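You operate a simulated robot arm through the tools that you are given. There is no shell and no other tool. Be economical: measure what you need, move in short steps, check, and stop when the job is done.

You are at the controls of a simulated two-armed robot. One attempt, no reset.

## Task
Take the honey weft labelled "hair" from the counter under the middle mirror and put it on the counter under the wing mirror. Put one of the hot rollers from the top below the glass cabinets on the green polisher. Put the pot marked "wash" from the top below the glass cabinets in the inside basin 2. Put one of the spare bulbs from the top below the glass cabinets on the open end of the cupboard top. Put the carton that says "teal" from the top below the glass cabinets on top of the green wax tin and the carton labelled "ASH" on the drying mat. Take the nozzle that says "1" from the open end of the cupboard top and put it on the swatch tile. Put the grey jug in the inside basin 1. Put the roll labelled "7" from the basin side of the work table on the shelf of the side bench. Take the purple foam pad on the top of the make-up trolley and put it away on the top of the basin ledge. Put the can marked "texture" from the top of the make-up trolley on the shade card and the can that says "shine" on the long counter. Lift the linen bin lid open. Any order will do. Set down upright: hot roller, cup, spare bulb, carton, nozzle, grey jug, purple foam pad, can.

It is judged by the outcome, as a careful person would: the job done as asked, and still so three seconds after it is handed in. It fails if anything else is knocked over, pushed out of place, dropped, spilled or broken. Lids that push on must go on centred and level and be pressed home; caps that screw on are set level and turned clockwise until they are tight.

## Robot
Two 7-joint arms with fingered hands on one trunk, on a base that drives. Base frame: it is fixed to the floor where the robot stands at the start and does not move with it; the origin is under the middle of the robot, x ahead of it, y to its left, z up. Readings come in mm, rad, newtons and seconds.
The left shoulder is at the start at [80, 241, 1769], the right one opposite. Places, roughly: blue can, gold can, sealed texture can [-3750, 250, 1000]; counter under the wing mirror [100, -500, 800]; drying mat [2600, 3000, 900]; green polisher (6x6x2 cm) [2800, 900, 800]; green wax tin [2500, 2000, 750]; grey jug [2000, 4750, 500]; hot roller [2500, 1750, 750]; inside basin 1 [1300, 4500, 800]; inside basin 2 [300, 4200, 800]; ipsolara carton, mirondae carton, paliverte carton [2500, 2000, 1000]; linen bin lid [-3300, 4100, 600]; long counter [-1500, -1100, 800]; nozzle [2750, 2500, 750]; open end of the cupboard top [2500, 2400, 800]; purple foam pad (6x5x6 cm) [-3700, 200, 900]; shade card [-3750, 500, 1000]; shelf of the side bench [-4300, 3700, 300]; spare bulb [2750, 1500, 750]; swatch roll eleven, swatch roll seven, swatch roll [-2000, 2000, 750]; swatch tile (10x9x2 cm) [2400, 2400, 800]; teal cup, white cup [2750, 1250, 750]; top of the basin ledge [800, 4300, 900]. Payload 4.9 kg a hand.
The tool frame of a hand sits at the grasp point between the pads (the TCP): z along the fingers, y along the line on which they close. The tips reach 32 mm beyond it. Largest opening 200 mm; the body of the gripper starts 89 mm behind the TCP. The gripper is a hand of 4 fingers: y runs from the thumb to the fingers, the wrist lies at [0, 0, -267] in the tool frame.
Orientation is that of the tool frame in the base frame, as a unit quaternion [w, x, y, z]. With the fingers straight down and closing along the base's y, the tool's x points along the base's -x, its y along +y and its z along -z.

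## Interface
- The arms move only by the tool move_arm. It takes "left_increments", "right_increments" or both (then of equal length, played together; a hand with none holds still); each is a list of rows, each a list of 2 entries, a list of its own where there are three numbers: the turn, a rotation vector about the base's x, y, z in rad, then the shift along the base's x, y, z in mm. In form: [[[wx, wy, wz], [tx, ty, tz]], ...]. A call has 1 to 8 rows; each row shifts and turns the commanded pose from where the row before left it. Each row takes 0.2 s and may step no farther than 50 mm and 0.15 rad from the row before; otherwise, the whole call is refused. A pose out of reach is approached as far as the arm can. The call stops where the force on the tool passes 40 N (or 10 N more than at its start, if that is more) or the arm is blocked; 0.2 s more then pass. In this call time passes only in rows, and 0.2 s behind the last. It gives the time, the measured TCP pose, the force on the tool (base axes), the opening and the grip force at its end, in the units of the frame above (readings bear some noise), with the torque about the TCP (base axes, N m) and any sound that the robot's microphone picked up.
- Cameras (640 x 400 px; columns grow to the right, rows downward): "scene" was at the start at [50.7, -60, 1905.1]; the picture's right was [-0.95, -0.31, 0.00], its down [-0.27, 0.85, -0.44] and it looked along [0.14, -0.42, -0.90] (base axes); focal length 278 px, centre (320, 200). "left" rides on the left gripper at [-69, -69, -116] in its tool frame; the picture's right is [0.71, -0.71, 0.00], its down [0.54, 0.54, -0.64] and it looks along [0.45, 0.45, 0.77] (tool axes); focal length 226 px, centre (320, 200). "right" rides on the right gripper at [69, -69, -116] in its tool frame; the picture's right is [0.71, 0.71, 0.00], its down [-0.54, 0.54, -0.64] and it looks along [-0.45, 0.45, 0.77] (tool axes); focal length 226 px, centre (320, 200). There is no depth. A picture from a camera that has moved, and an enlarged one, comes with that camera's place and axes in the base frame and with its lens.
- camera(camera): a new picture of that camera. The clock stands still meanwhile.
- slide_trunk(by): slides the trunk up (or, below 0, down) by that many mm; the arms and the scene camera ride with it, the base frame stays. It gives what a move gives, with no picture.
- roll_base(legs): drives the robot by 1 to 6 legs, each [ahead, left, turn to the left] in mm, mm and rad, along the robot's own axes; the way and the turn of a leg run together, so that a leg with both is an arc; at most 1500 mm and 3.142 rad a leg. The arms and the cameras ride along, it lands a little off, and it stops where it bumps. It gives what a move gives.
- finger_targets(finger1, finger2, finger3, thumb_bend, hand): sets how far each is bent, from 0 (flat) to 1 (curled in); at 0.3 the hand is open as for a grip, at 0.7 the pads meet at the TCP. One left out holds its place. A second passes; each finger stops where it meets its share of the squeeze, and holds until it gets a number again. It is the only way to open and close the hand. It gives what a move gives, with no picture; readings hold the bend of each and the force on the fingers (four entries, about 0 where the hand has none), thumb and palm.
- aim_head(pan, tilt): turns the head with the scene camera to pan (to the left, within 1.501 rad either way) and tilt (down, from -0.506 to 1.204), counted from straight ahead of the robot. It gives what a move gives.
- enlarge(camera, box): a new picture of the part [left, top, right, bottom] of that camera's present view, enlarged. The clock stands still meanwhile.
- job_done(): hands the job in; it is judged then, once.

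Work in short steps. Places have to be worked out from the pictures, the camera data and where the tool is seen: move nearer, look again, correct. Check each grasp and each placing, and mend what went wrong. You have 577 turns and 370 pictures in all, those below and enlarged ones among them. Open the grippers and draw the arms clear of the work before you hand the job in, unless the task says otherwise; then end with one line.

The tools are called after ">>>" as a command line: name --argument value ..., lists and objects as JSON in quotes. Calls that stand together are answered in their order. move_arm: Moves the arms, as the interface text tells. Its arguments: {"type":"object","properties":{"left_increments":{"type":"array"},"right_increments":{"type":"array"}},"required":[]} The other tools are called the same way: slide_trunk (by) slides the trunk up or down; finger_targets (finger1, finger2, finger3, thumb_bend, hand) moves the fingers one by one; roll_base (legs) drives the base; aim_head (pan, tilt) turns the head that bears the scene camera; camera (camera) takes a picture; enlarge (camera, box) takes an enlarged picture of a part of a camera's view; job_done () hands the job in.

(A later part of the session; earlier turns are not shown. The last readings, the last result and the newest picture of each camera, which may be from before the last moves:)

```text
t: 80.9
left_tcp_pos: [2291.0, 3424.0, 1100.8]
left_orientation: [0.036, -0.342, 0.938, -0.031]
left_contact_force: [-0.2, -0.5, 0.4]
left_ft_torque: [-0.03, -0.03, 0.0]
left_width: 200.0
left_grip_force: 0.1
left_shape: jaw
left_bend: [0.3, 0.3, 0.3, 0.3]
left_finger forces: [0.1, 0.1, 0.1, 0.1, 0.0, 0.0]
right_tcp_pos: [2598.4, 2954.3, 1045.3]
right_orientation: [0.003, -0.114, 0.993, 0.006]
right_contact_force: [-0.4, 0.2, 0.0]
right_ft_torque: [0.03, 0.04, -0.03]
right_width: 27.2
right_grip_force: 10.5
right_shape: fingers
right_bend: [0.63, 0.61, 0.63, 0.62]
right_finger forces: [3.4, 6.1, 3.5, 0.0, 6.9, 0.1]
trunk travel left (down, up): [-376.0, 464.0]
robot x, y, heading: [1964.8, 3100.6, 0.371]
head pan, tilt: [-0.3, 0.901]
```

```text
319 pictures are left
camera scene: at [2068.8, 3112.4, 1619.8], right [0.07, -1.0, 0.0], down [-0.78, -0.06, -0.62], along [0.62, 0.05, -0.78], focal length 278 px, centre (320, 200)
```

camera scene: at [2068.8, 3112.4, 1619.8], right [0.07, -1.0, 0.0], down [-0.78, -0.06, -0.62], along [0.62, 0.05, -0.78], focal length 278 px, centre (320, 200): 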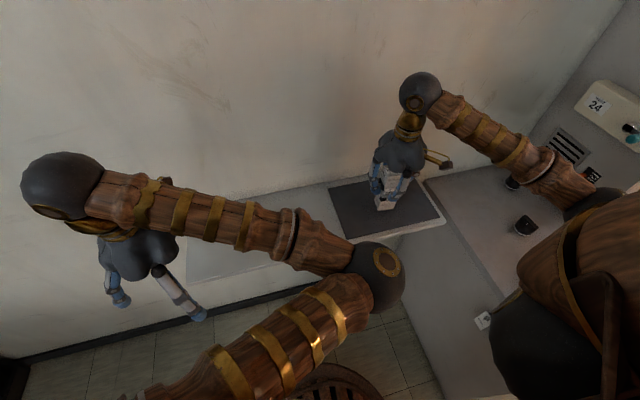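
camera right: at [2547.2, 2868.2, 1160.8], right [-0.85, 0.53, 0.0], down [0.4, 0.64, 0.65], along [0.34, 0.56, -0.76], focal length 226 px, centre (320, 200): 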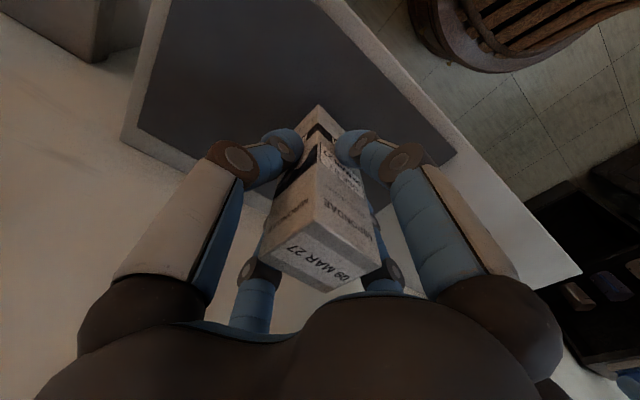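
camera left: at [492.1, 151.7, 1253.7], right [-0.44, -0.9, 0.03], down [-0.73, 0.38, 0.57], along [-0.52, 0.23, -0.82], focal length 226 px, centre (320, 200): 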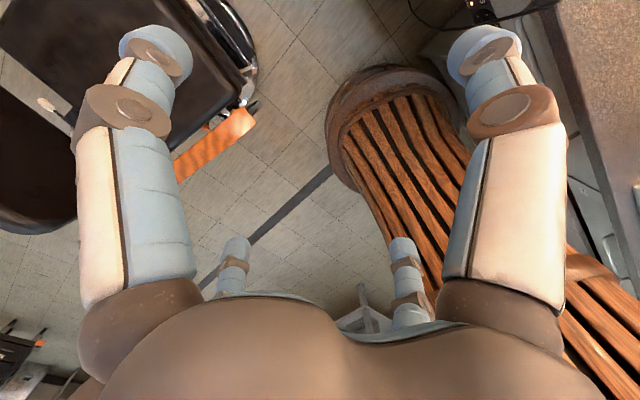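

Carton is over the mat middle. I lower in small steps until contact.

>>> move_arm --right_increments '[[[0, 0, 0], [0, 0, -5]], [[0, 0, 0], [0, 0, -5]], [[0, 0, 0], [0, 0, -5]], [[0, 0, 0], [0, 0, -5]], [[0, 0, 0], [0, 0, -5]], [[0, 0, 0], [0, 0, -5]]]'

>>> camera --camera "scene"

```text
t: 82.3
left_tcp_pos: [2290.9, 3424.1, 1100.4]
left_orientation: [0.035, -0.342, 0.938, -0.031]
left_contact_force: [0.2, 0.0, 0.2]
left_ft_torque: [0.04, -0.03, 0.02]
left_width: 199.9
left_grip_force: 0.0
left_shape: jaw
left_bend: [0.3, 0.3, 0.3, 0.3]
left_finger forces: [0.0, 0.0, 0.1, 0.1, 0.1, 0.0]
right_tcp_pos: [2599.9, 2954.7, 1017.1]
right_orientation: [0.004, -0.114, 0.993, 0.005]
right_contact_force: [2.7, 0.4, 15.0]
right_ft_torque: [0.0, -0.08, 0.01]
right_width: 26.1
right_grip_force: 12.4
right_shape: fingers
right_bend: [0.63, 0.61, 0.62, 0.62]
right_finger forces: [4.3, 7.2, 5.6, 0.0, 8.2, 0.0]
trunk travel left (down, up): [-376.0, 464.0]
robot x, y, heading: [1958.8, 3099.7, 0.366]
head pan, tilt: [-0.3, 0.901]
```

```text
318 pictures are left
camera scene: at [2068.3, 3113.5, 1619.9], right [0.07, -1.0, 0.0], down [-0.78, -0.06, -0.62], along [0.62, 0.04, -0.78], focal length 278 px, centre (320, 200)
```

scene: 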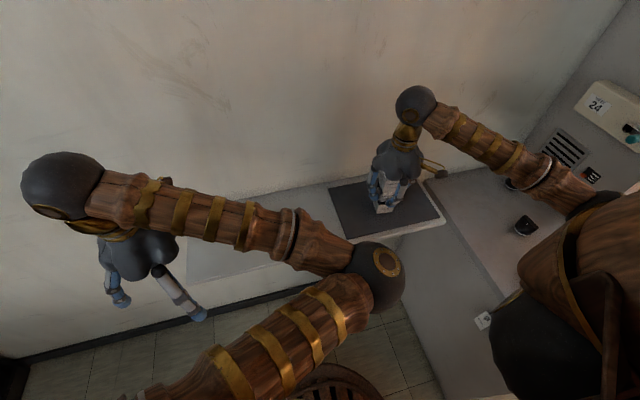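

Contact at 15 N: carton stands on the mat. I relax 1 mm, open, and lift away.

>>> move_arm --right_increments '[[[0, 0, 0], [0, 0, 1.5]]]'

>>> finger_targets --hand "right" --finger1 0.42 --finger2 0.42 --finger3 0.42 --thumb_bend 0.42

>>> move_arm --right_increments '[[[0, 0, 0], [0, 0, 30]], [[0, 0, 0], [0, 0, 40]], [[0, 0, 0], [0, 0, 40]], [[0, 0, 0], [0, 0, 40]]]'

>>> camera --camera "right"

```text
t: 82.7
left_tcp_pos: [2290.8, 3426.3, 1100.3]
left_orientation: [0.035, -0.342, 0.938, -0.03]
left_contact_force: [0.2, 0.1, -0.5]
left_ft_torque: [0.0, -0.02, 0.03]
left_width: 199.9
left_grip_force: 0.0
left_shape: jaw
left_bend: [0.3, 0.3, 0.3, 0.3]
left_finger forces: [0.1, 0.0, 0.0, 0.0, 0.0, 0.0]
right_tcp_pos: [2598.7, 2953.6, 1017.3]
right_orientation: [0.003, -0.114, 0.993, 0.006]
right_contact_force: [1.2, 0.0, 8.5]
right_ft_torque: [-0.01, -0.09, 0.0]
right_width: 26.2
right_grip_force: 12.1
right_shape: fingers
right_bend: [0.63, 0.61, 0.62, 0.62]
right_finger forces: [4.0, 6.9, 5.2, 0.0, 7.6, 0.0]
trunk travel left (down, up): [-376.0, 464.0]
robot x, y, heading: [1966.7, 3097.7, 0.375]
head pan, tilt: [-0.3, 0.901]
```

```text
t: 83.7
left_tcp_pos: [2291.8, 3424.3, 1099.8]
left_orientation: [0.036, -0.342, 0.939, -0.03]
left_contact_force: [0.0, -0.5, 0.6]
left_ft_torque: [0.0, 0.0, 0.0]
left_width: 200.1
left_grip_force: 0.1
left_shape: jaw
left_bend: [0.3, 0.3, 0.3, 0.3]
left_finger forces: [0.0, 0.0, 0.0, 0.0, 0.1, 0.0]
right_tcp_pos: [2599.4, 2954.8, 1017.2]
right_orientation: [0.004, -0.113, 0.994, 0.006]
right_contact_force: [0.0, -0.8, 0.4]
right_ft_torque: [0.01, 0.03, -0.01]
right_width: 97.7
right_grip_force: 0.0
right_shape: fingers
right_bend: [0.42, 0.42, 0.42, 0.42]
right_finger forces: [0.0, 0.0, 0.0, 0.0, 0.0, 0.1]
trunk travel left (down, up): [-376.0, 464.0]
robot x, y, heading: [1964.3, 3097.0, 0.371]
head pan, tilt: [-0.3, 0.901]
```

```text
t: 84.7
left_tcp_pos: [2291.7, 3424.9, 1099.1]
left_orientation: [0.034, -0.342, 0.938, -0.031]
left_contact_force: [0.6, -0.2, -0.1]
left_ft_torque: [0.0, 0.01, 0.01]
left_width: 199.8
left_grip_force: 0.1
left_shape: jaw
left_bend: [0.3, 0.3, 0.3, 0.3]
left_finger forces: [0.0, 0.0, 0.1, 0.0, 0.0, 0.0]
right_tcp_pos: [2590.0, 2937.2, 1100.0]
right_orientation: [0.005, -0.113, 0.993, 0.01]
right_contact_force: [0.1, -0.7, -0.7]
right_ft_torque: [0.01, 0.03, -0.05]
right_width: 98.0
right_grip_force: 0.0
right_shape: fingers
right_bend: [0.42, 0.42, 0.42, 0.42]
right_finger forces: [0.0, 0.0, 0.0, 0.0, 0.1, 0.0]
right hand out of reach, approached as far as the arm can: row 2, 3, 4
trunk travel left (down, up): [-376.0, 464.0]
robot x, y, heading: [1966.0, 3097.8, 0.367]
head pan, tilt: [-0.3, 0.901]
```

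```text
317 pictures are left
camera right: at [2538.5, 2851.5, 1214.3], right [-0.85, 0.53, 0.0], down [0.4, 0.64, 0.66], along [0.35, 0.56, -0.75], focal length 226 px, centre (320, 200)
```

right: 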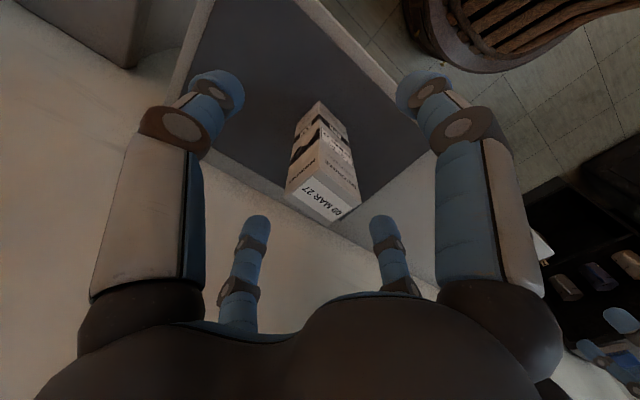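

ASH stands on the mat. I zoom at the nozzles from here to find the one marked "1".

>>> slide_trunk --by 150

>>> aim_head --pan -0.9 --tilt 0.8

>>> camera --camera "scene"

```text
t: 86.4
left_tcp_pos: [2292.3, 3424.2, 1249.4]
left_orientation: [0.035, -0.342, 0.938, -0.032]
left_contact_force: [-0.4, -0.1, 0.4]
left_ft_torque: [0.01, -0.01, -0.01]
left_width: 200.0
left_grip_force: 0.1
left_shape: jaw
left_bend: [0.3, 0.3, 0.3, 0.3]
left_finger forces: [0.1, 0.0, 0.0, 0.0, 0.1, 0.0]
right_tcp_pos: [2589.8, 2936.5, 1249.2]
right_orientation: [0.004, -0.113, 0.994, 0.01]
right_contact_force: [0.3, 0.3, 0.5]
right_ft_torque: [-0.01, 0.01, 0.0]
right_width: 97.8
right_grip_force: 0.0
right_shape: fingers
right_bend: [0.42, 0.42, 0.42, 0.42]
right_finger forces: [0.0, 0.0, 0.0, 0.0, 0.0, 0.0]
trunk travel left (down, up): [-526.0, 314.0]
robot x, y, heading: [1966.1, 3098.7, 0.371]
head pan, tilt: [-0.3, 0.901]
```

```text
t: 87.4
left_tcp_pos: [2291.9, 3423.5, 1249.8]
left_orientation: [0.036, -0.343, 0.938, -0.031]
left_contact_force: [0.3, 0.0, -0.6]
left_ft_torque: [0.0, -0.01, 0.03]
left_width: 200.0
left_grip_force: 0.0
left_shape: jaw
left_bend: [0.3, 0.3, 0.3, 0.3]
left_finger forces: [0.0, 0.1, 0.0, 0.0, 0.0, 0.0]
right_tcp_pos: [2589.1, 2937.3, 1249.2]
right_orientation: [0.004, -0.113, 0.994, 0.009]
right_contact_force: [0.0, 0.4, -0.2]
right_ft_torque: [0.01, -0.03, 0.01]
right_width: 98.2
right_grip_force: 0.1
right_shape: fingers
right_bend: [0.42, 0.42, 0.42, 0.42]
right_finger forces: [0.0, 0.0, 0.1, 0.1, 0.0, 0.0]
trunk travel left (down, up): [-526.0, 314.0]
robot x, y, heading: [1964.1, 3099.3, 0.373]
head pan, tilt: [-0.901, 0.799]
```

```text
316 pictures are left
camera scene: at [2063.6, 3067.6, 1777.7], right [-0.5, -0.86, 0.0], down [-0.62, 0.36, -0.7], along [0.6, -0.35, -0.72], focal length 278 px, centre (320, 200)
```

scene: 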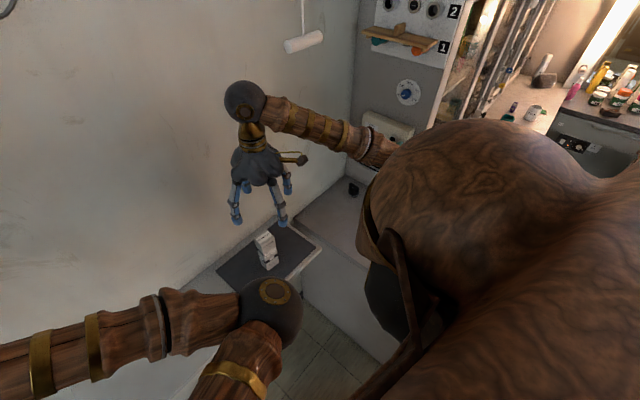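

My shoulder blocks that view. I tuck the hands a bit and drive to a spot off the cupboard's open end, turned toward the nozzles.

>>> move_arm --right_increments '[[[0, 0, 0], [-40, 18, 0]], [[0, 0, 0], [-40, 18, 0]], [[0, 0, 0], [-40, 18, 0]], [[0, 0, 0], [-40, 18, 0]]]' --left_increments '[[[0, 0, 0], [-30, 5, 0]], [[0, 0, 0], [-30, 5, 0]], [[0, 0, 0], [-30, 5, 0]], [[0, 0, 0], [-30, 5, 0]]]'

>>> roll_base --legs '[[-60, 0, 0], [70, -370, 0], [0, 0, -0.53]]'

>>> aim_head --pan -0.2 --tilt 0.85

>>> camera --camera "scene"

>>> camera --camera "right"

```text
t: 88.4
left_tcp_pos: [2276.9, 3467.7, 1251.1]
left_orientation: [0.033, -0.342, 0.938, -0.032]
left_contact_force: [-0.1, -0.6, -0.1]
left_ft_torque: [-0.03, -0.03, -0.02]
left_width: 199.7
left_grip_force: 0.1
left_shape: jaw
left_bend: [0.3, 0.3, 0.3, 0.3]
left_finger forces: [0.0, 0.0, 0.0, 0.0, 0.1, 0.0]
left hand out of reach, approached as far as the arm can: row 1, 2, 3, 4
right_tcp_pos: [2445.9, 2987.4, 1235.3]
right_orientation: [0.004, -0.114, 0.993, 0.009]
right_contact_force: [-0.7, 0.1, -0.1]
right_ft_torque: [-0.02, -0.02, -0.01]
right_width: 98.3
right_grip_force: 0.1
right_shape: fingers
right_bend: [0.42, 0.42, 0.42, 0.42]
right_finger forces: [0.0, 0.0, 0.1, 0.0, 0.0, 0.0]
right hand out of reach, approached as far as the arm can: row 2, 3, 4
trunk travel left (down, up): [-526.0, 314.0]
robot x, y, heading: [1963.3, 3097.0, 0.373]
head pan, tilt: [-0.901, 0.799]
```

```text
t: 91.2
left_tcp_pos: [2399.0, 3165.2, 1252.6]
left_orientation: [0.033, -0.334, 0.941, -0.029]
left_contact_force: [0.3, -0.3, 0.0]
left_ft_torque: [0.07, 0.01, 0.01]
left_width: 200.0
left_grip_force: 0.0
left_shape: jaw
left_bend: [0.3, 0.3, 0.3, 0.3]
left_finger forces: [0.1, 0.0, 0.0, 0.0, 0.1, 0.0]
right_tcp_pos: [2561.3, 2682.8, 1232.8]
right_orientation: [0.003, -0.106, 0.994, 0.012]
right_contact_force: [-0.4, -0.9, -0.2]
right_ft_torque: [0.07, 0.05, -0.02]
right_width: 98.2
right_grip_force: 0.1
right_shape: fingers
right_bend: [0.42, 0.42, 0.42, 0.42]
right_finger forces: [0.1, 0.0, 0.0, 0.0, 0.1, 0.0]
trunk travel left (down, up): [-526.0, 314.0]
robot x, y, heading: [2077.2, 2805.9, 0.356]
head pan, tilt: [-0.901, 0.799]
stopped in leg 2: the robot was blocked; the commanded pose is now the measured one
```

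```text
t: 92.2
left_tcp_pos: [2395.3, 3170.3, 1251.7]
left_orientation: [0.032, -0.335, 0.941, -0.032]
left_contact_force: [-0.4, 0.1, 0.4]
left_ft_torque: [-0.02, 0.0, -0.02]
left_width: 200.1
left_grip_force: 0.1
left_shape: jaw
left_bend: [0.3, 0.3, 0.3, 0.3]
left_finger forces: [0.0, 0.0, 0.1, 0.0, 0.0, 0.1]
right_tcp_pos: [2558.7, 2688.8, 1235.8]
right_orientation: [0.004, -0.107, 0.994, 0.009]
right_contact_force: [0.6, -0.2, -0.6]
right_ft_torque: [0.01, 0.02, 0.0]
right_width: 98.1
right_grip_force: 0.1
right_shape: fingers
right_bend: [0.42, 0.42, 0.42, 0.42]
right_finger forces: [0.1, 0.0, 0.1, 0.0, 0.0, 0.0]
trunk travel left (down, up): [-526.0, 314.0]
robot x, y, heading: [2080.3, 2806.8, 0.353]
head pan, tilt: [-0.201, 0.85]
```

```text
315 pictures are left
camera scene: at [2184.9, 2829.9, 1773.7], right [0.15, -0.99, 0.0], down [-0.74, -0.12, -0.66], along [0.65, 0.1, -0.75], focal length 278 px, centre (320, 200)
```

scene: 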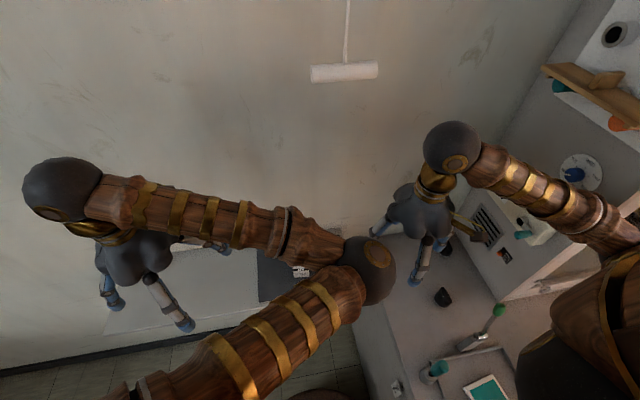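

```text
314 pictures are left
camera right: at [2505.2, 2603.3, 1350.6], right [-0.84, 0.54, 0.01], down [0.41, 0.63, 0.66], along [0.35, 0.56, -0.75], focal length 226 px, centre (320, 200)
```

right: 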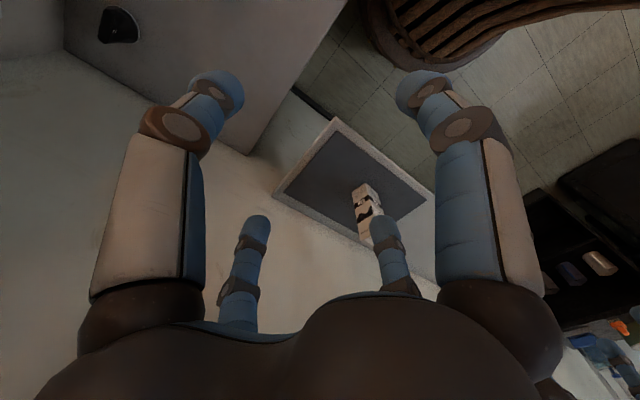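

The base bumped the cupboard end (base radius ≈300). A nozzle is visible in the right camera; I zoom in on both views.

>>> enlarge --camera "right" --box '[60, 0, 180, 80]'

>>> enlarge --camera "scene" --box '[380, 200, 560, 320]'

```text
5.00 times, centred on (120, 40) of right
camera zoom: at [2505.2, 2603.3, 1350.6], right [-0.84, 0.54, 0.01], down [0.41, 0.63, 0.66], along [0.35, 0.56, -0.75], focal length 1130 px, centre (1320, 1000)
```

zoom: 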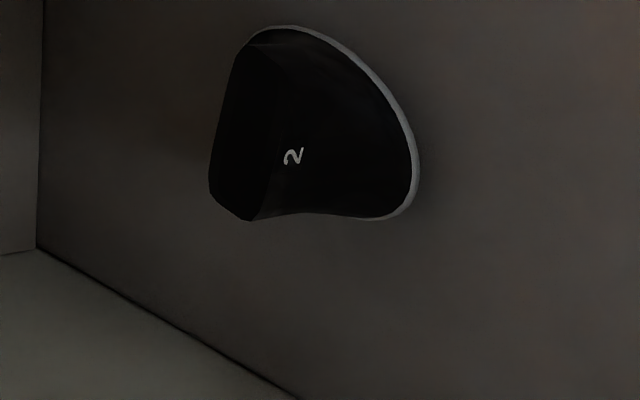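

```text
3.33 times, centred on (470, 260) of scene
camera zoom: at [2184.9, 2829.9, 1773.7], right [0.15, -0.99, 0.0], down [-0.74, -0.12, -0.66], along [0.65, 0.1, -0.75], focal length 928 px, centre (-180, 0)
```

zoom: 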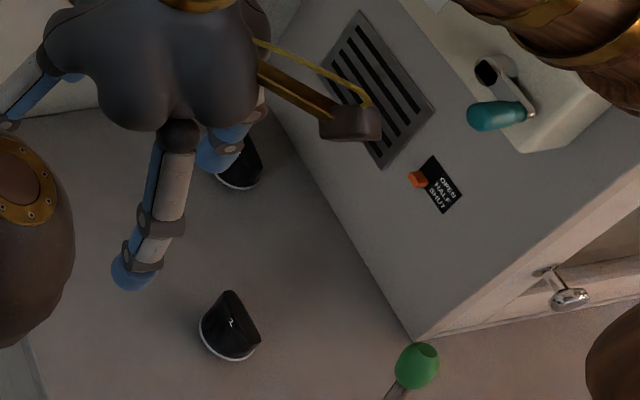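

The far nozzle reads "2". I confirm the near one.

>>> enlarge --camera "scene" --box '[425, 280, 469, 310]'

```text
13.33 times, centred on (447, 295) of scene
camera zoom: at [2184.9, 2829.9, 1773.7], right [0.15, -0.99, 0.0], down [-0.74, -0.12, -0.66], along [0.65, 0.1, -0.75], focal length 3710 px, centre (-1373, -1067)
```

zoom: 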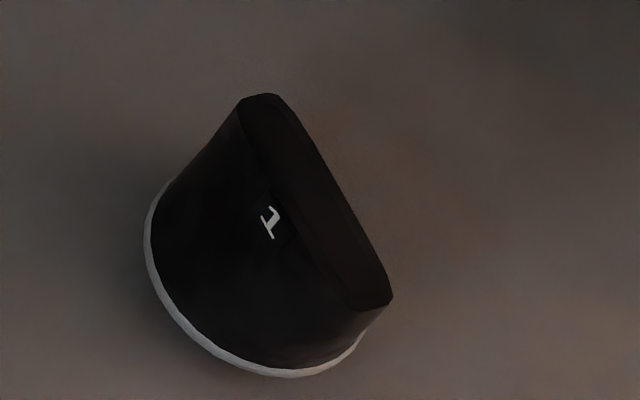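

Near nozzle is "1" at about [2615,2461]. I'll turn the robot in place to face -y so the left arm can reach over the open end.

>>> roll_base --legs '[[0, 25, 0], [0, 0, -1.91]]'

>>> aim_head --pan 0.7 --tilt 0.9

>>> camera --camera "scene"

```text
t: 97.7
left_tcp_pos: [2299.8, 2404.8, 1252.5]
left_orientation: [-0.007, 0.582, 0.812, -0.044]
left_contact_force: [0.2, -0.3, -0.6]
left_ft_torque: [0.02, 0.02, -0.02]
left_width: 200.0
left_grip_force: 0.0
left_shape: jaw
left_bend: [0.3, 0.3, 0.3, 0.3]
left_finger forces: [0.1, 0.0, 0.0, 0.0, 0.1, 0.0]
right_tcp_pos: [1792.0, 2422.1, 1235.9]
right_orientation: [0.009, 0.756, 0.654, 0.003]
right_contact_force: [-0.5, 0.1, -0.1]
right_ft_torque: [0.03, -0.01, 0.01]
right_width: 98.0
right_grip_force: 0.1
right_shape: fingers
right_bend: [0.42, 0.42, 0.42, 0.42]
right_finger forces: [0.0, 0.0, 0.0, 0.0, 0.1, 0.0]
trunk travel left (down, up): [-526.0, 314.0]
robot x, y, heading: [2072.7, 2830.1, -1.571]
head pan, tilt: [-0.201, 0.85]
```

```text
t: 98.9
left_tcp_pos: [2299.9, 2403.9, 1252.9]
left_orientation: [-0.007, 0.581, 0.812, -0.044]
left_contact_force: [0.7, 0.3, 0.4]
left_ft_torque: [0.02, 0.01, 0.01]
left_width: 200.0
left_grip_force: 0.1
left_shape: jaw
left_bend: [0.3, 0.3, 0.3, 0.3]
left_finger forces: [0.0, 0.1, 0.0, 0.1, 0.0, 0.1]
right_tcp_pos: [1791.0, 2420.6, 1234.2]
right_orientation: [0.011, 0.756, 0.654, 0.003]
right_contact_force: [1.1, -0.1, 0.1]
right_ft_torque: [0.01, 0.02, 0.01]
right_width: 98.0
right_grip_force: 0.0
right_shape: fingers
right_bend: [0.42, 0.42, 0.42, 0.42]
right_finger forces: [0.1, 0.0, 0.1, 0.1, 0.0, 0.0]
trunk travel left (down, up): [-526.0, 314.0]
robot x, y, heading: [2074.4, 2828.9, -1.567]
head pan, tilt: [0.7, 0.901]
```

```text
310 pictures are left
camera scene: at [2120.2, 2740.5, 1769.8], right [-0.77, -0.64, 0.0], down [-0.5, 0.6, -0.62], along [0.4, -0.48, -0.78], focal length 278 px, centre (320, 200)
```

scene: 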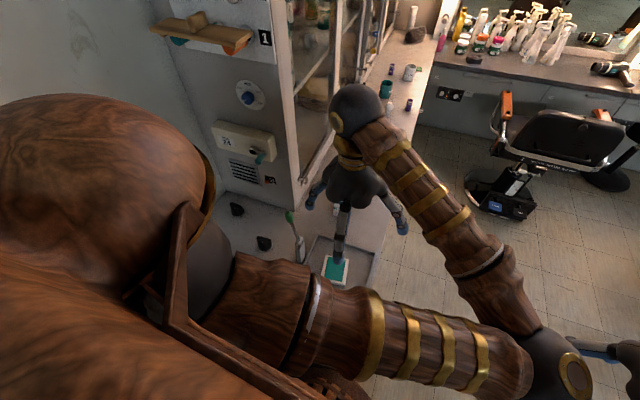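

The tall brush in its holder stands close to nozzle 1. I zoom to judge clearances.

>>> enlarge --camera "scene" --box '[210, 170, 390, 300]'

>>> camera --camera "left"

```text
3.08 times, centred on (300, 235) of scene
camera zoom: at [2120.2, 2740.5, 1769.8], right [-0.77, -0.64, 0.0], down [-0.5, 0.6, -0.62], along [0.4, -0.48, -0.78], focal length 856 px, centre (382, 92)
```

zoom: 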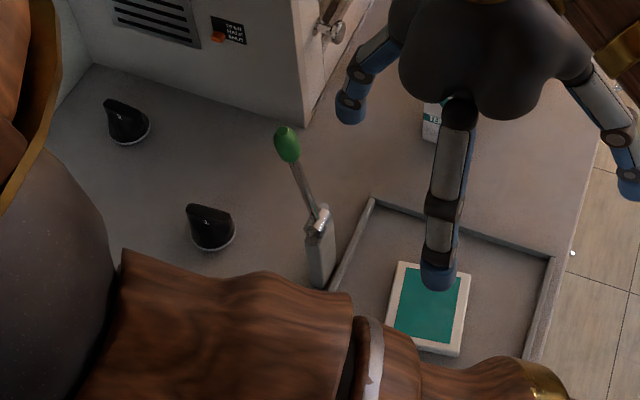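

```text
308 pictures are left
camera left: at [2263.2, 2324.9, 1376.2], right [-0.9, 0.44, 0.03], down [0.38, 0.73, 0.57], along [0.23, 0.53, -0.82], focal length 226 px, centre (320, 200)
```

left: 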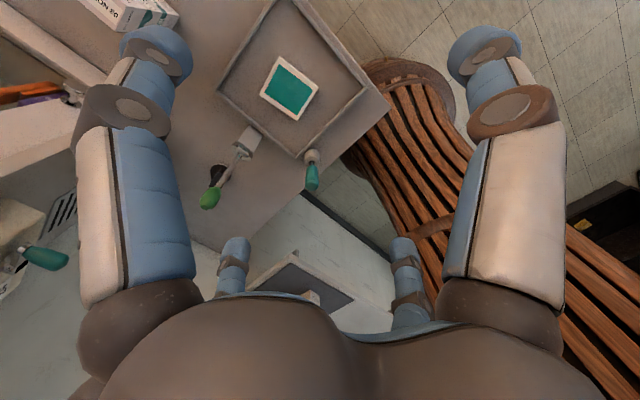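

Brush top is near [2515,2420,1060], nozzle 1 at [2620,2470]; ~120 mm apart. I'll lean the left palm away from the brush (~0.12 rad more) and hover above the nozzle.

>>> finger_targets --hand "left" --finger1 0.44 --finger2 0.44 --finger3 0.44 --thumb_bend 0.44

>>> move_arm --left_increments '[[[0, 0, 0], [44, 9, -5]], [[0, 0, 0], [44, 9, -5]], [[-0.02, 0.05, 0], [44, 9, -5]], [[-0.02, 0.06, 0], [44, 9, -5]], [[0, 0, 0], [44, 9, -5]], [[0, 0, 0], [44, 9, -5]], [[0, 0, 0], [44, 9, -5]]]'

>>> camera --camera "left"

>>> camera --camera "scene"

```text
t: 99.9
left_tcp_pos: [2299.3, 2405.0, 1251.6]
left_orientation: [-0.007, 0.582, 0.812, -0.044]
left_contact_force: [0.3, 0.8, -0.3]
left_ft_torque: [0.0, 0.02, -0.01]
left_width: 91.4
left_grip_force: 0.0
left_shape: fingers
left_bend: [0.44, 0.44, 0.44, 0.44]
left_finger forces: [0.0, 0.1, 0.0, 0.0, 0.1, 0.1]
right_tcp_pos: [1791.9, 2421.7, 1236.0]
right_orientation: [0.01, 0.757, 0.654, 0.004]
right_contact_force: [0.0, -0.6, -0.3]
right_ft_torque: [-0.02, 0.01, -0.02]
right_width: 97.9
right_grip_force: 0.1
right_shape: fingers
right_bend: [0.42, 0.42, 0.42, 0.42]
right_finger forces: [0.1, 0.1, 0.0, 0.0, 0.0, 0.0]
trunk travel left (down, up): [-526.0, 314.0]
robot x, y, heading: [2067.1, 2830.9, -1.571]
head pan, tilt: [0.7, 0.901]
```

```text
t: 101.5
left_tcp_pos: [2613.3, 2463.2, 1215.9]
left_orientation: [-0.041, 0.579, 0.809, -0.093]
left_contact_force: [0.6, -0.5, -0.4]
left_ft_torque: [0.04, 0.05, 0.01]
left_width: 91.5
left_grip_force: 0.0
left_shape: fingers
left_bend: [0.44, 0.44, 0.44, 0.44]
left_finger forces: [0.0, 0.1, 0.1, 0.0, 0.0, 0.0]
left hand out of reach, approached as far as the arm can: row 1
right_tcp_pos: [1795.0, 2421.0, 1236.3]
right_orientation: [0.009, 0.756, 0.654, 0.002]
right_contact_force: [0.3, 0.3, 0.7]
right_ft_torque: [0.03, 0.02, -0.01]
right_width: 98.0
right_grip_force: 0.0
right_shape: fingers
right_bend: [0.42, 0.42, 0.42, 0.42]
right_finger forces: [0.0, 0.0, 0.1, 0.1, 0.0, 0.0]
trunk travel left (down, up): [-526.0, 314.0]
robot x, y, heading: [2071.1, 2831.8, -1.571]
head pan, tilt: [0.7, 0.901]
```

```text
307 pictures are left
camera left: at [2591.0, 2388.5, 1345.6], right [-0.89, 0.45, 0.11], down [0.44, 0.75, 0.5], along [0.14, 0.49, -0.86], focal length 226 px, centre (320, 200)
```

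left: 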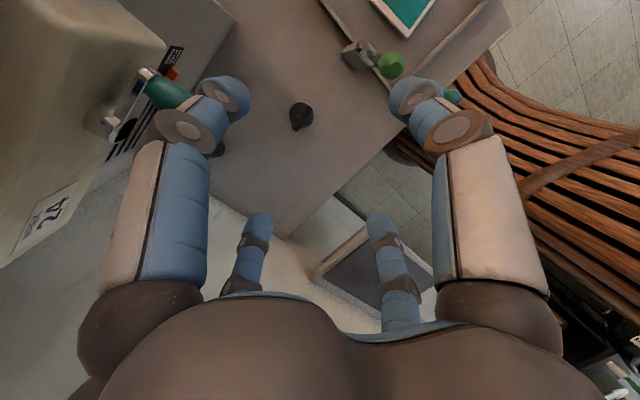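

```text
306 pictures are left
camera scene: at [2124.7, 2740.4, 1769.6], right [-0.77, -0.64, 0.0], down [-0.51, 0.6, -0.62], along [0.4, -0.48, -0.78], focal length 278 px, centre (320, 200)
```

scene: 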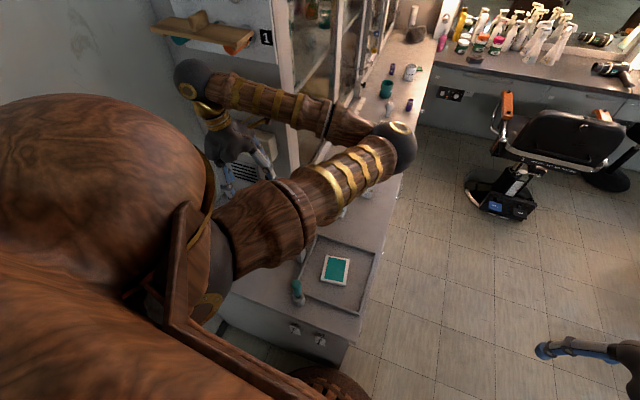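

Nozzle 1 confirmed at [2616,2467] with ~120 mm to the brush. I descend to z≈905 and recheck.

>>> move_arm --left_increments '[[[0, 0, 0], [3, 4, -45]], [[0, 0, 0], [0, 0, -45]], [[0, 0, 0], [0, 0, -45]], [[0, 0, 0], [0, 0, -45]], [[0, 0, 0], [0, 0, -45]], [[0, 0, 0], [0, 0, -45]], [[0, 0, 0], [0, 0, -40]]]'

>>> camera --camera "left"

>>> camera --camera "scene"

```text
t: 103.1
left_tcp_pos: [2612.6, 2466.3, 906.2]
left_orientation: [-0.04, 0.579, 0.809, -0.094]
left_contact_force: [0.6, 0.5, 0.7]
left_ft_torque: [0.01, -0.01, 0.01]
left_width: 91.1
left_grip_force: 0.2
left_shape: fingers
left_bend: [0.44, 0.44, 0.44, 0.44]
left_finger forces: [0.1, 0.1, 0.1, 0.0, 0.1, 0.1]
right_tcp_pos: [1791.3, 2420.6, 1236.7]
right_orientation: [0.01, 0.757, 0.653, 0.002]
right_contact_force: [0.7, -0.4, -0.2]
right_ft_torque: [0.0, -0.03, 0.01]
right_width: 98.1
right_grip_force: 0.0
right_shape: fingers
right_bend: [0.42, 0.42, 0.42, 0.42]
right_finger forces: [0.0, 0.1, 0.1, 0.1, 0.0, 0.0]
trunk travel left (down, up): [-526.0, 314.0]
robot x, y, heading: [2069.8, 2829.7, -1.567]
head pan, tilt: [0.7, 0.901]
```

```text
305 pictures are left
camera left: at [2589.7, 2391.5, 1036.8], right [-0.89, 0.45, 0.11], down [0.44, 0.75, 0.5], along [0.14, 0.49, -0.86], focal length 226 px, centre (320, 200)
```

left: 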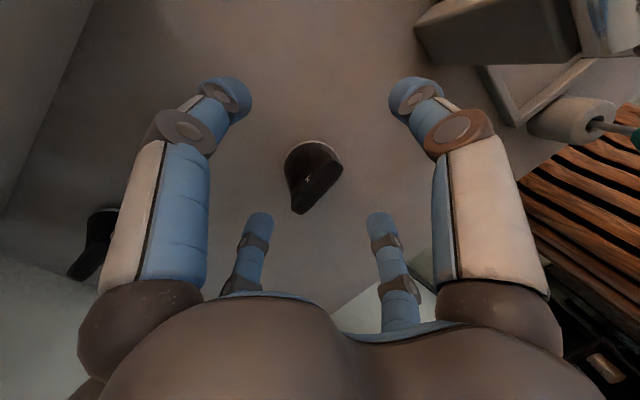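

```text
304 pictures are left
camera scene: at [2120.6, 2740.7, 1769.8], right [-0.77, -0.64, 0.0], down [-0.5, 0.6, -0.62], along [0.4, -0.48, -0.78], focal length 278 px, centre (320, 200)
```

scene: 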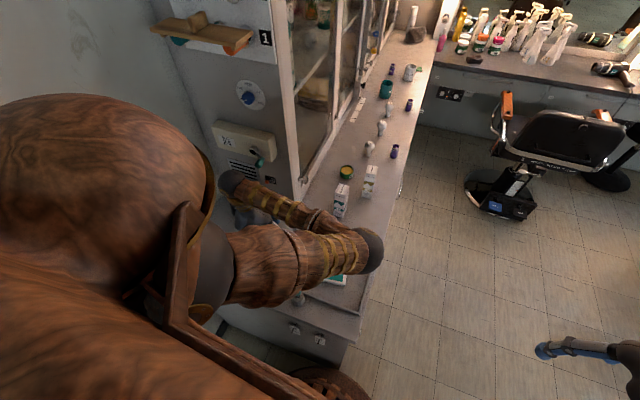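

Nozzle centre is ~[2611,2481]; I shift +13 in y and go down to about 865.

>>> move_arm --left_increments '[[[0, 0, 0], [0, 13, 0]], [[0, 0, 0], [0, 0, -20]], [[0, 0, 0], [0, 0, -20]]]'

>>> camera --camera "left"

```text
t: 103.9
left_tcp_pos: [2616.1, 2478.7, 874.0]
left_orientation: [-0.035, 0.578, 0.81, -0.089]
left_contact_force: [-0.7, 1.0, 13.8]
left_ft_torque: [0.36, -0.89, 0.05]
left_width: 91.1
left_grip_force: 7.3
left_shape: fingers
left_bend: [0.44, 0.45, 0.44, 0.44]
left_finger forces: [0.0, 14.0, 0.1, 0.0, 0.0, 0.1]
right_tcp_pos: [1789.3, 2423.0, 1236.7]
right_orientation: [0.011, 0.756, 0.654, 0.003]
right_contact_force: [0.2, 0.3, 0.4]
right_ft_torque: [-0.01, 0.02, 0.01]
right_width: 97.9
right_grip_force: 0.0
right_shape: fingers
right_bend: [0.42, 0.42, 0.42, 0.42]
right_finger forces: [0.0, 0.0, 0.0, 0.0, 0.0, 0.0]
trunk travel left (down, up): [-526.0, 314.0]
robot x, y, heading: [2074.9, 2830.7, -1.57]
head pan, tilt: [0.7, 0.901]
stopped in row 3 (left hand): the force on the tool passed its limit (the readings are from after the stop); the commanded pose is now the measured one
```

```text
303 pictures are left
camera left: at [2590.4, 2405.8, 1005.0], right [-0.89, 0.44, 0.1], down [0.43, 0.75, 0.51], along [0.15, 0.49, -0.86], focal length 226 px, centre (320, 200)
```

left: 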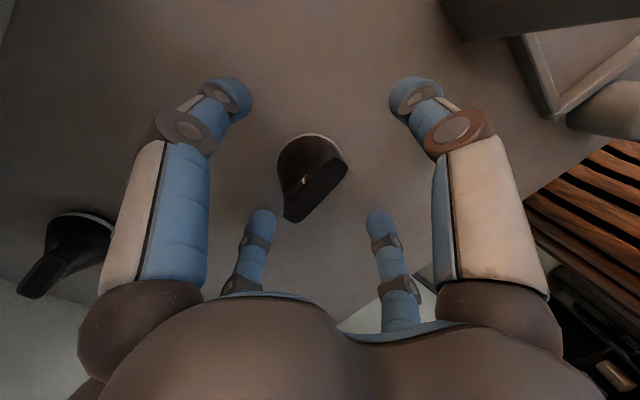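

Finger2 tip touched the counter (surface ≈820). I raise 8 mm and close all four fingers on the nozzle.

>>> move_arm --left_increments '[[[0, 0, 0], [-3, 2, 8]]]'

>>> finger_targets --hand "left" --finger1 0.66 --finger2 0.62 --finger3 0.66 --thumb_bend 0.62

>>> camera --camera "left"

```text
t: 104.3
left_tcp_pos: [2613.2, 2481.7, 879.3]
left_orientation: [-0.037, 0.578, 0.81, -0.09]
left_contact_force: [-0.5, -0.8, -0.9]
left_ft_torque: [0.02, 0.0, 0.0]
left_width: 91.0
left_grip_force: 0.2
left_shape: fingers
left_bend: [0.44, 0.44, 0.44, 0.44]
left_finger forces: [0.1, 0.0, 0.0, 0.0, 0.0, 0.0]
right_tcp_pos: [1793.1, 2419.9, 1235.2]
right_orientation: [0.01, 0.756, 0.655, 0.002]
right_contact_force: [-0.4, 0.0, -0.1]
right_ft_torque: [0.0, 0.0, -0.02]
right_width: 98.0
right_grip_force: 0.1
right_shape: fingers
right_bend: [0.42, 0.42, 0.42, 0.42]
right_finger forces: [0.0, 0.1, 0.0, 0.0, 0.1, 0.0]
trunk travel left (down, up): [-526.0, 314.0]
robot x, y, heading: [2073.6, 2828.0, -1.572]
head pan, tilt: [0.7, 0.901]
```

```text
t: 105.3
left_tcp_pos: [2613.1, 2481.9, 881.5]
left_orientation: [-0.036, 0.578, 0.81, -0.09]
left_contact_force: [-0.8, -0.3, 2.0]
left_ft_torque: [-0.04, 0.05, -0.02]
left_width: 29.0
left_grip_force: 5.7
left_shape: fingers
left_bend: [0.63, 0.61, 0.66, 0.61]
left_finger forces: [5.6, 2.5, 0.1, 0.0, 4.3, 0.0]
right_tcp_pos: [1791.5, 2421.6, 1235.8]
right_orientation: [0.01, 0.756, 0.654, 0.003]
right_contact_force: [-0.2, -0.4, 0.1]
right_ft_torque: [-0.01, 0.01, 0.0]
right_width: 98.0
right_grip_force: 0.1
right_shape: fingers
right_bend: [0.42, 0.42, 0.42, 0.42]
right_finger forces: [0.1, 0.0, 0.0, 0.0, 0.0, 0.1]
trunk travel left (down, up): [-526.0, 314.0]
robot x, y, heading: [2072.6, 2828.2, -1.568]
head pan, tilt: [0.7, 0.901]
```

```text
302 pictures are left
camera left: at [2588.7, 2407.2, 1011.0], right [-0.89, 0.44, 0.1], down [0.43, 0.75, 0.5], along [0.15, 0.49, -0.86], focal length 226 px, centre (320, 200)
```

left: 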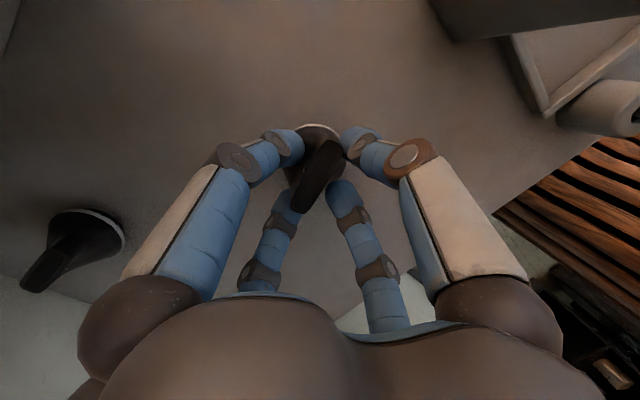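

Contact on three fingers; I tighten all slightly, then test-lift.

>>> finger_targets --hand "left" --finger1 0.72 --finger2 0.72 --finger3 0.72 --thumb_bend 0.72

>>> move_arm --left_increments '[[[0, 0, 0], [0, 0, 15]], [[0, 0, 0], [0, 0, 20]]]'

>>> camera --camera "left"

```text
t: 106.3
left_tcp_pos: [2611.9, 2481.8, 881.2]
left_orientation: [-0.035, 0.578, 0.81, -0.09]
left_contact_force: [-2.2, -0.2, 10.3]
left_ft_torque: [-0.21, -0.06, -0.03]
left_width: 27.5
left_grip_force: 20.3
left_shape: fingers
left_bend: [0.62, 0.6, 0.71, 0.65]
left_finger forces: [12.4, 8.8, 4.8, 0.0, 13.7, 0.0]
right_tcp_pos: [1789.4, 2421.5, 1236.2]
right_orientation: [0.011, 0.756, 0.654, 0.003]
right_contact_force: [1.1, -0.8, -0.5]
right_ft_torque: [0.0, 0.0, 0.0]
right_width: 98.1
right_grip_force: 0.1
right_shape: fingers
right_bend: [0.42, 0.42, 0.42, 0.42]
right_finger forces: [0.1, 0.0, 0.0, 0.1, 0.0, 0.1]
trunk travel left (down, up): [-526.0, 314.0]
robot x, y, heading: [2073.2, 2827.8, -1.573]
head pan, tilt: [0.7, 0.901]
```

```text
t: 106.9
left_tcp_pos: [2612.9, 2481.5, 916.8]
left_orientation: [-0.037, 0.578, 0.81, -0.09]
left_contact_force: [-0.3, -0.5, -0.6]
left_ft_torque: [0.0, 0.02, -0.01]
left_width: 16.5
left_grip_force: 8.0
left_shape: fingers
left_bend: [0.63, 0.62, 0.72, 0.69]
left_finger forces: [5.9, 3.5, 0.1, 0.0, 7.2, 0.0]
right_tcp_pos: [1790.6, 2421.3, 1234.7]
right_orientation: [0.01, 0.756, 0.655, 0.003]
right_contact_force: [-0.1, -0.4, -0.4]
right_ft_torque: [-0.02, 0.01, 0.01]
right_width: 98.0
right_grip_force: 0.0
right_shape: fingers
right_bend: [0.42, 0.42, 0.42, 0.42]
right_finger forces: [0.0, 0.0, 0.0, 0.1, 0.0, 0.0]
trunk travel left (down, up): [-526.0, 314.0]
robot x, y, heading: [2070.8, 2830.5, -1.567]
head pan, tilt: [0.7, 0.901]
```

```text
301 pictures are left
camera left: at [2588.3, 2407.6, 1046.9], right [-0.89, 0.44, 0.1], down [0.43, 0.75, 0.51], along [0.15, 0.49, -0.86], focal length 226 px, centre (320, 200)
```

left: 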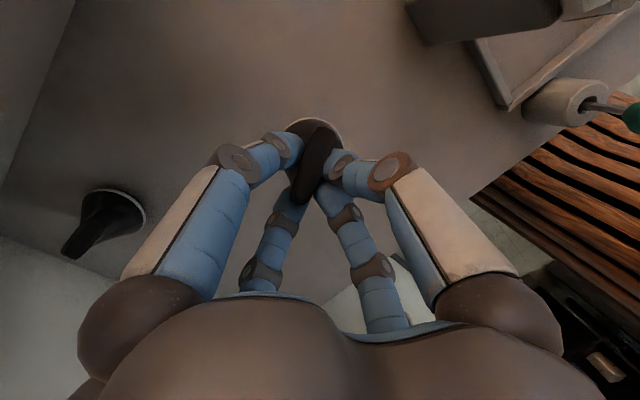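

I zoom to verify the nozzle is really lifted.

>>> enlarge --camera "left" --box '[240, 90, 400, 220]'

```text
3.08 times, centred on (320, 155) of left
camera zoom: at [2588.3, 2407.6, 1046.9], right [-0.89, 0.44, 0.1], down [0.43, 0.75, 0.51], along [0.15, 0.49, -0.86], focal length 696 px, centre (320, 338)
```

zoom: 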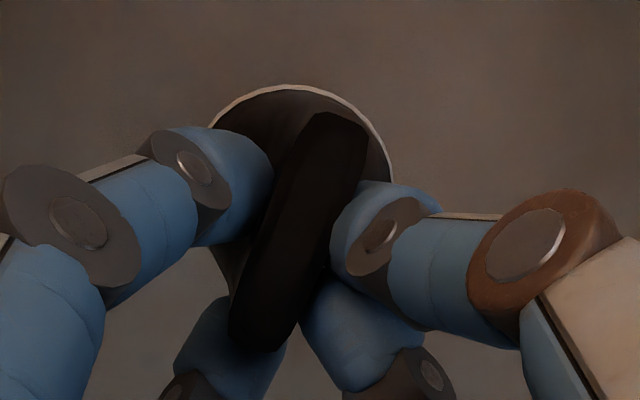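

Nozzle is lifted and held. I raise it to clear the brush and carry it over the tile at ~[2347,2379].

>>> move_arm --left_increments '[[[0, 0, 0], [0, 0, 45]], [[0, 0, 0], [0, 0, 45]], [[0, 0, 0], [0, 0, 45]], [[0, 0, 0], [0, 0, 45]], [[0, 0, 0], [0, 0, 45]], [[0, 0, 0], [0, 0, 40]]]'

>>> move_arm --left_increments '[[[0, 0, 0], [-44, -17, 0]], [[0, 0, 0], [-44, -17, 0]], [[0, 0, 0], [-44, -17, 0]], [[0, 0, 0], [-44, -17, 0]], [[0, 0, 0], [-44, -17, 0]], [[0, 0, 0], [-44, -17, 0]]]'

>>> camera --camera "left"

>>> camera --camera "scene"

```text
t: 108.3
left_tcp_pos: [2611.2, 2481.7, 1181.4]
left_orientation: [-0.036, 0.578, 0.81, -0.089]
left_contact_force: [-0.2, -0.5, -0.6]
left_ft_torque: [0.04, 0.03, 0.0]
left_width: 16.5
left_grip_force: 8.2
left_shape: fingers
left_bend: [0.63, 0.62, 0.72, 0.69]
left_finger forces: [5.6, 3.6, 0.1, 0.0, 7.3, 0.1]
right_tcp_pos: [1791.2, 2420.7, 1235.9]
right_orientation: [0.01, 0.757, 0.654, 0.003]
right_contact_force: [-1.1, -0.3, 0.1]
right_ft_torque: [-0.01, -0.01, 0.03]
right_width: 98.3
right_grip_force: 0.1
right_shape: fingers
right_bend: [0.42, 0.42, 0.42, 0.42]
right_finger forces: [0.0, 0.0, 0.0, 0.0, 0.0, 0.1]
trunk travel left (down, up): [-526.0, 314.0]
robot x, y, heading: [2070.7, 2831.6, -1.568]
head pan, tilt: [0.7, 0.901]
```

```text
t: 109.7
left_tcp_pos: [2346.6, 2383.7, 1180.8]
left_orientation: [-0.035, 0.579, 0.809, -0.09]
left_contact_force: [-0.4, 0.0, -0.1]
left_ft_torque: [0.0, -0.01, 0.03]
left_width: 16.3
left_grip_force: 8.2
left_shape: fingers
left_bend: [0.63, 0.63, 0.72, 0.69]
left_finger forces: [5.4, 3.6, 0.0, 0.1, 7.2, 0.0]
right_tcp_pos: [1790.9, 2420.8, 1235.4]
right_orientation: [0.01, 0.756, 0.654, 0.004]
right_contact_force: [-0.7, -0.1, 0.5]
right_ft_torque: [-0.04, -0.03, -0.02]
right_width: 98.1
right_grip_force: 0.0
right_shape: fingers
right_bend: [0.42, 0.42, 0.42, 0.42]
right_finger forces: [0.0, 0.1, 0.1, 0.1, 0.0, 0.0]
trunk travel left (down, up): [-526.0, 314.0]
robot x, y, heading: [2072.4, 2828.3, -1.569]
head pan, tilt: [0.7, 0.901]
```

```text
299 pictures are left
camera left: at [2323.1, 2307.9, 1310.3], right [-0.89, 0.44, 0.1], down [0.43, 0.75, 0.51], along [0.15, 0.49, -0.86], focal length 226 px, centre (320, 200)
```

left: 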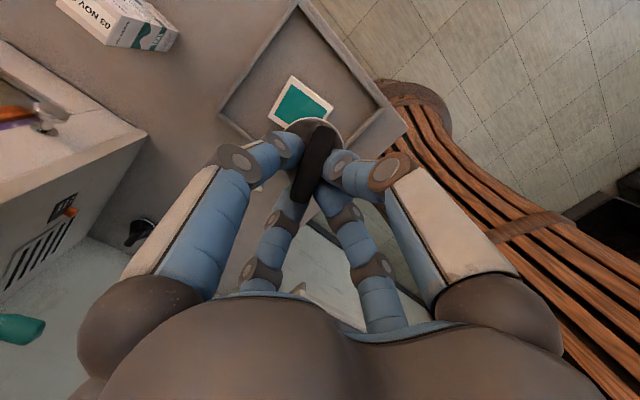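

```text
298 pictures are left
camera scene: at [2118.3, 2741.8, 1769.9], right [-0.76, -0.64, 0.0], down [-0.5, 0.6, -0.62], along [0.4, -0.48, -0.78], focal length 278 px, centre (320, 200)
```

scene: 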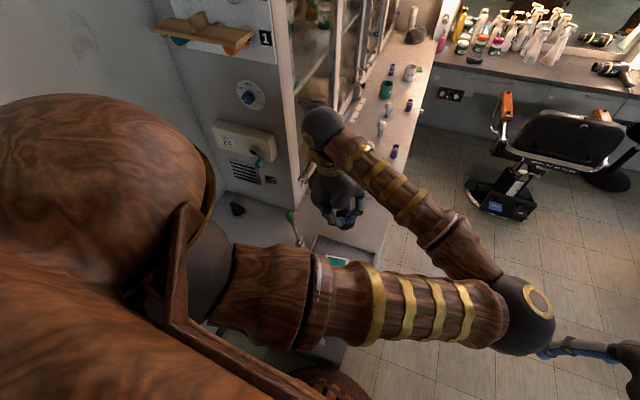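

Tile centre ≈[2345,2371]; nozzle base hangs a little off TCP. I adjust and lower to z≈945.

>>> move_arm --left_increments '[[[0, 0, 0], [7, -4, -40]], [[0, 0, 0], [0, 0, -45]], [[0, 0, 0], [0, 0, -45]], [[0, 0, 0], [0, 0, -45]], [[0, 0, 0], [0, 0, -45]], [[0, 0, 0], [0, 0, -15]]]'

>>> camera --camera "left"

>>> enlarge --camera "scene" --box '[220, 180, 420, 320]'

```text
t: 111.1
left_tcp_pos: [2355.0, 2374.9, 945.3]
left_orientation: [-0.036, 0.578, 0.81, -0.09]
left_contact_force: [0.8, 0.5, -0.5]
left_ft_torque: [-0.03, -0.04, 0.0]
left_width: 16.4
left_grip_force: 8.3
left_shape: fingers
left_bend: [0.63, 0.63, 0.72, 0.69]
left_finger forces: [5.5, 3.5, 0.1, 0.0, 7.2, 0.0]
right_tcp_pos: [1791.3, 2421.7, 1235.5]
right_orientation: [0.009, 0.756, 0.654, 0.003]
right_contact_force: [0.1, -0.6, -0.2]
right_ft_torque: [0.0, -0.01, 0.04]
right_width: 97.9
right_grip_force: 0.1
right_shape: fingers
right_bend: [0.42, 0.42, 0.42, 0.42]
right_finger forces: [0.0, 0.1, 0.1, 0.0, 0.1, 0.0]
trunk travel left (down, up): [-526.0, 314.0]
robot x, y, heading: [2069.0, 2829.4, -1.572]
head pan, tilt: [0.7, 0.901]
```

```text
297 pictures are left
camera left: at [2331.7, 2301.3, 1074.0], right [-0.89, 0.44, 0.1], down [0.43, 0.75, 0.5], along [0.15, 0.49, -0.86], focal length 226 px, centre (320, 200)
```

left: 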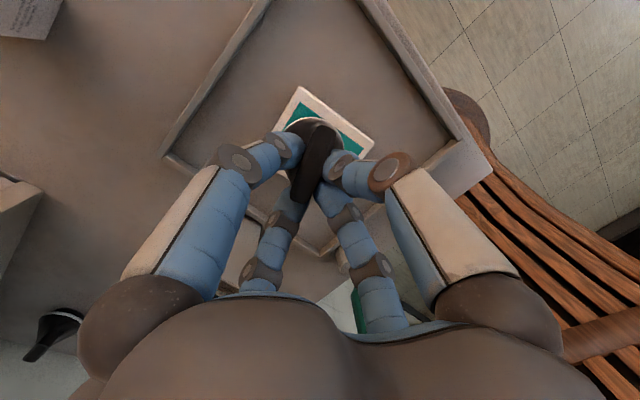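

```text
2.86 times, centred on (320, 250) of scene
camera zoom: at [2120.5, 2740.6, 1769.8], right [-0.76, -0.64, 0.0], down [-0.5, 0.6, -0.62], along [0.4, -0.47, -0.78], focal length 795 px, centre (320, 57)
```

zoom: 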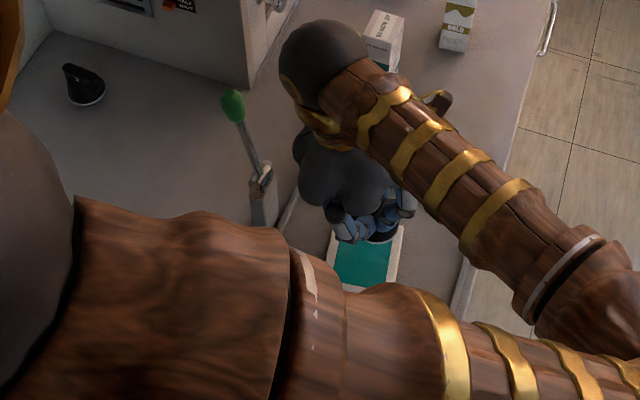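

Small correction (+6,+8), then lower gently onto the tile.

>>> move_arm --left_increments '[[[0, 0, 0], [6, 8, 0]], [[0, 0, 0], [0, 0, -15]], [[0, 0, 0], [0, 0, -10]], [[0, 0, 0], [0, 0, -4]], [[0, 0, 0], [0, 0, -4]], [[0, 0, 0], [0, 0, -3]]]'

>>> enlarge --camera "left" --box '[220, 60, 420, 220]'

```text
t: 112.5
left_tcp_pos: [2360.5, 2384.7, 910.2]
left_orientation: [-0.036, 0.578, 0.81, -0.09]
left_contact_force: [-0.1, 1.0, -0.3]
left_ft_torque: [-0.02, 0.01, 0.02]
left_width: 15.9
left_grip_force: 7.9
left_shape: fingers
left_bend: [0.63, 0.63, 0.72, 0.69]
left_finger forces: [5.6, 3.5, 0.0, 0.1, 7.3, 0.0]
right_tcp_pos: [1791.5, 2421.4, 1236.0]
right_orientation: [0.01, 0.757, 0.654, 0.003]
right_contact_force: [-0.7, 0.1, -0.2]
right_ft_torque: [0.01, 0.04, 0.0]
right_width: 97.8
right_grip_force: 0.0
right_shape: fingers
right_bend: [0.42, 0.42, 0.42, 0.42]
right_finger forces: [0.1, 0.1, 0.0, 0.0, 0.0, 0.1]
trunk travel left (down, up): [-526.0, 314.0]
robot x, y, heading: [2070.5, 2832.2, -1.571]
head pan, tilt: [0.7, 0.901]
```

```text
2.50 times, centred on (320, 140) of left
camera zoom: at [2337.3, 2309.2, 1040.0], right [-0.89, 0.44, 0.1], down [0.43, 0.75, 0.5], along [0.15, 0.49, -0.86], focal length 565 px, centre (320, 350)
```

zoom: 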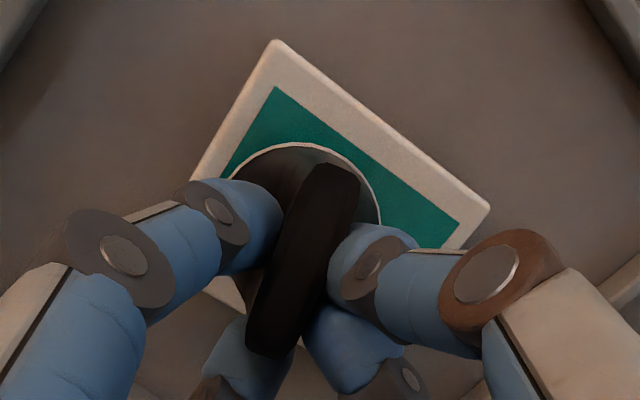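

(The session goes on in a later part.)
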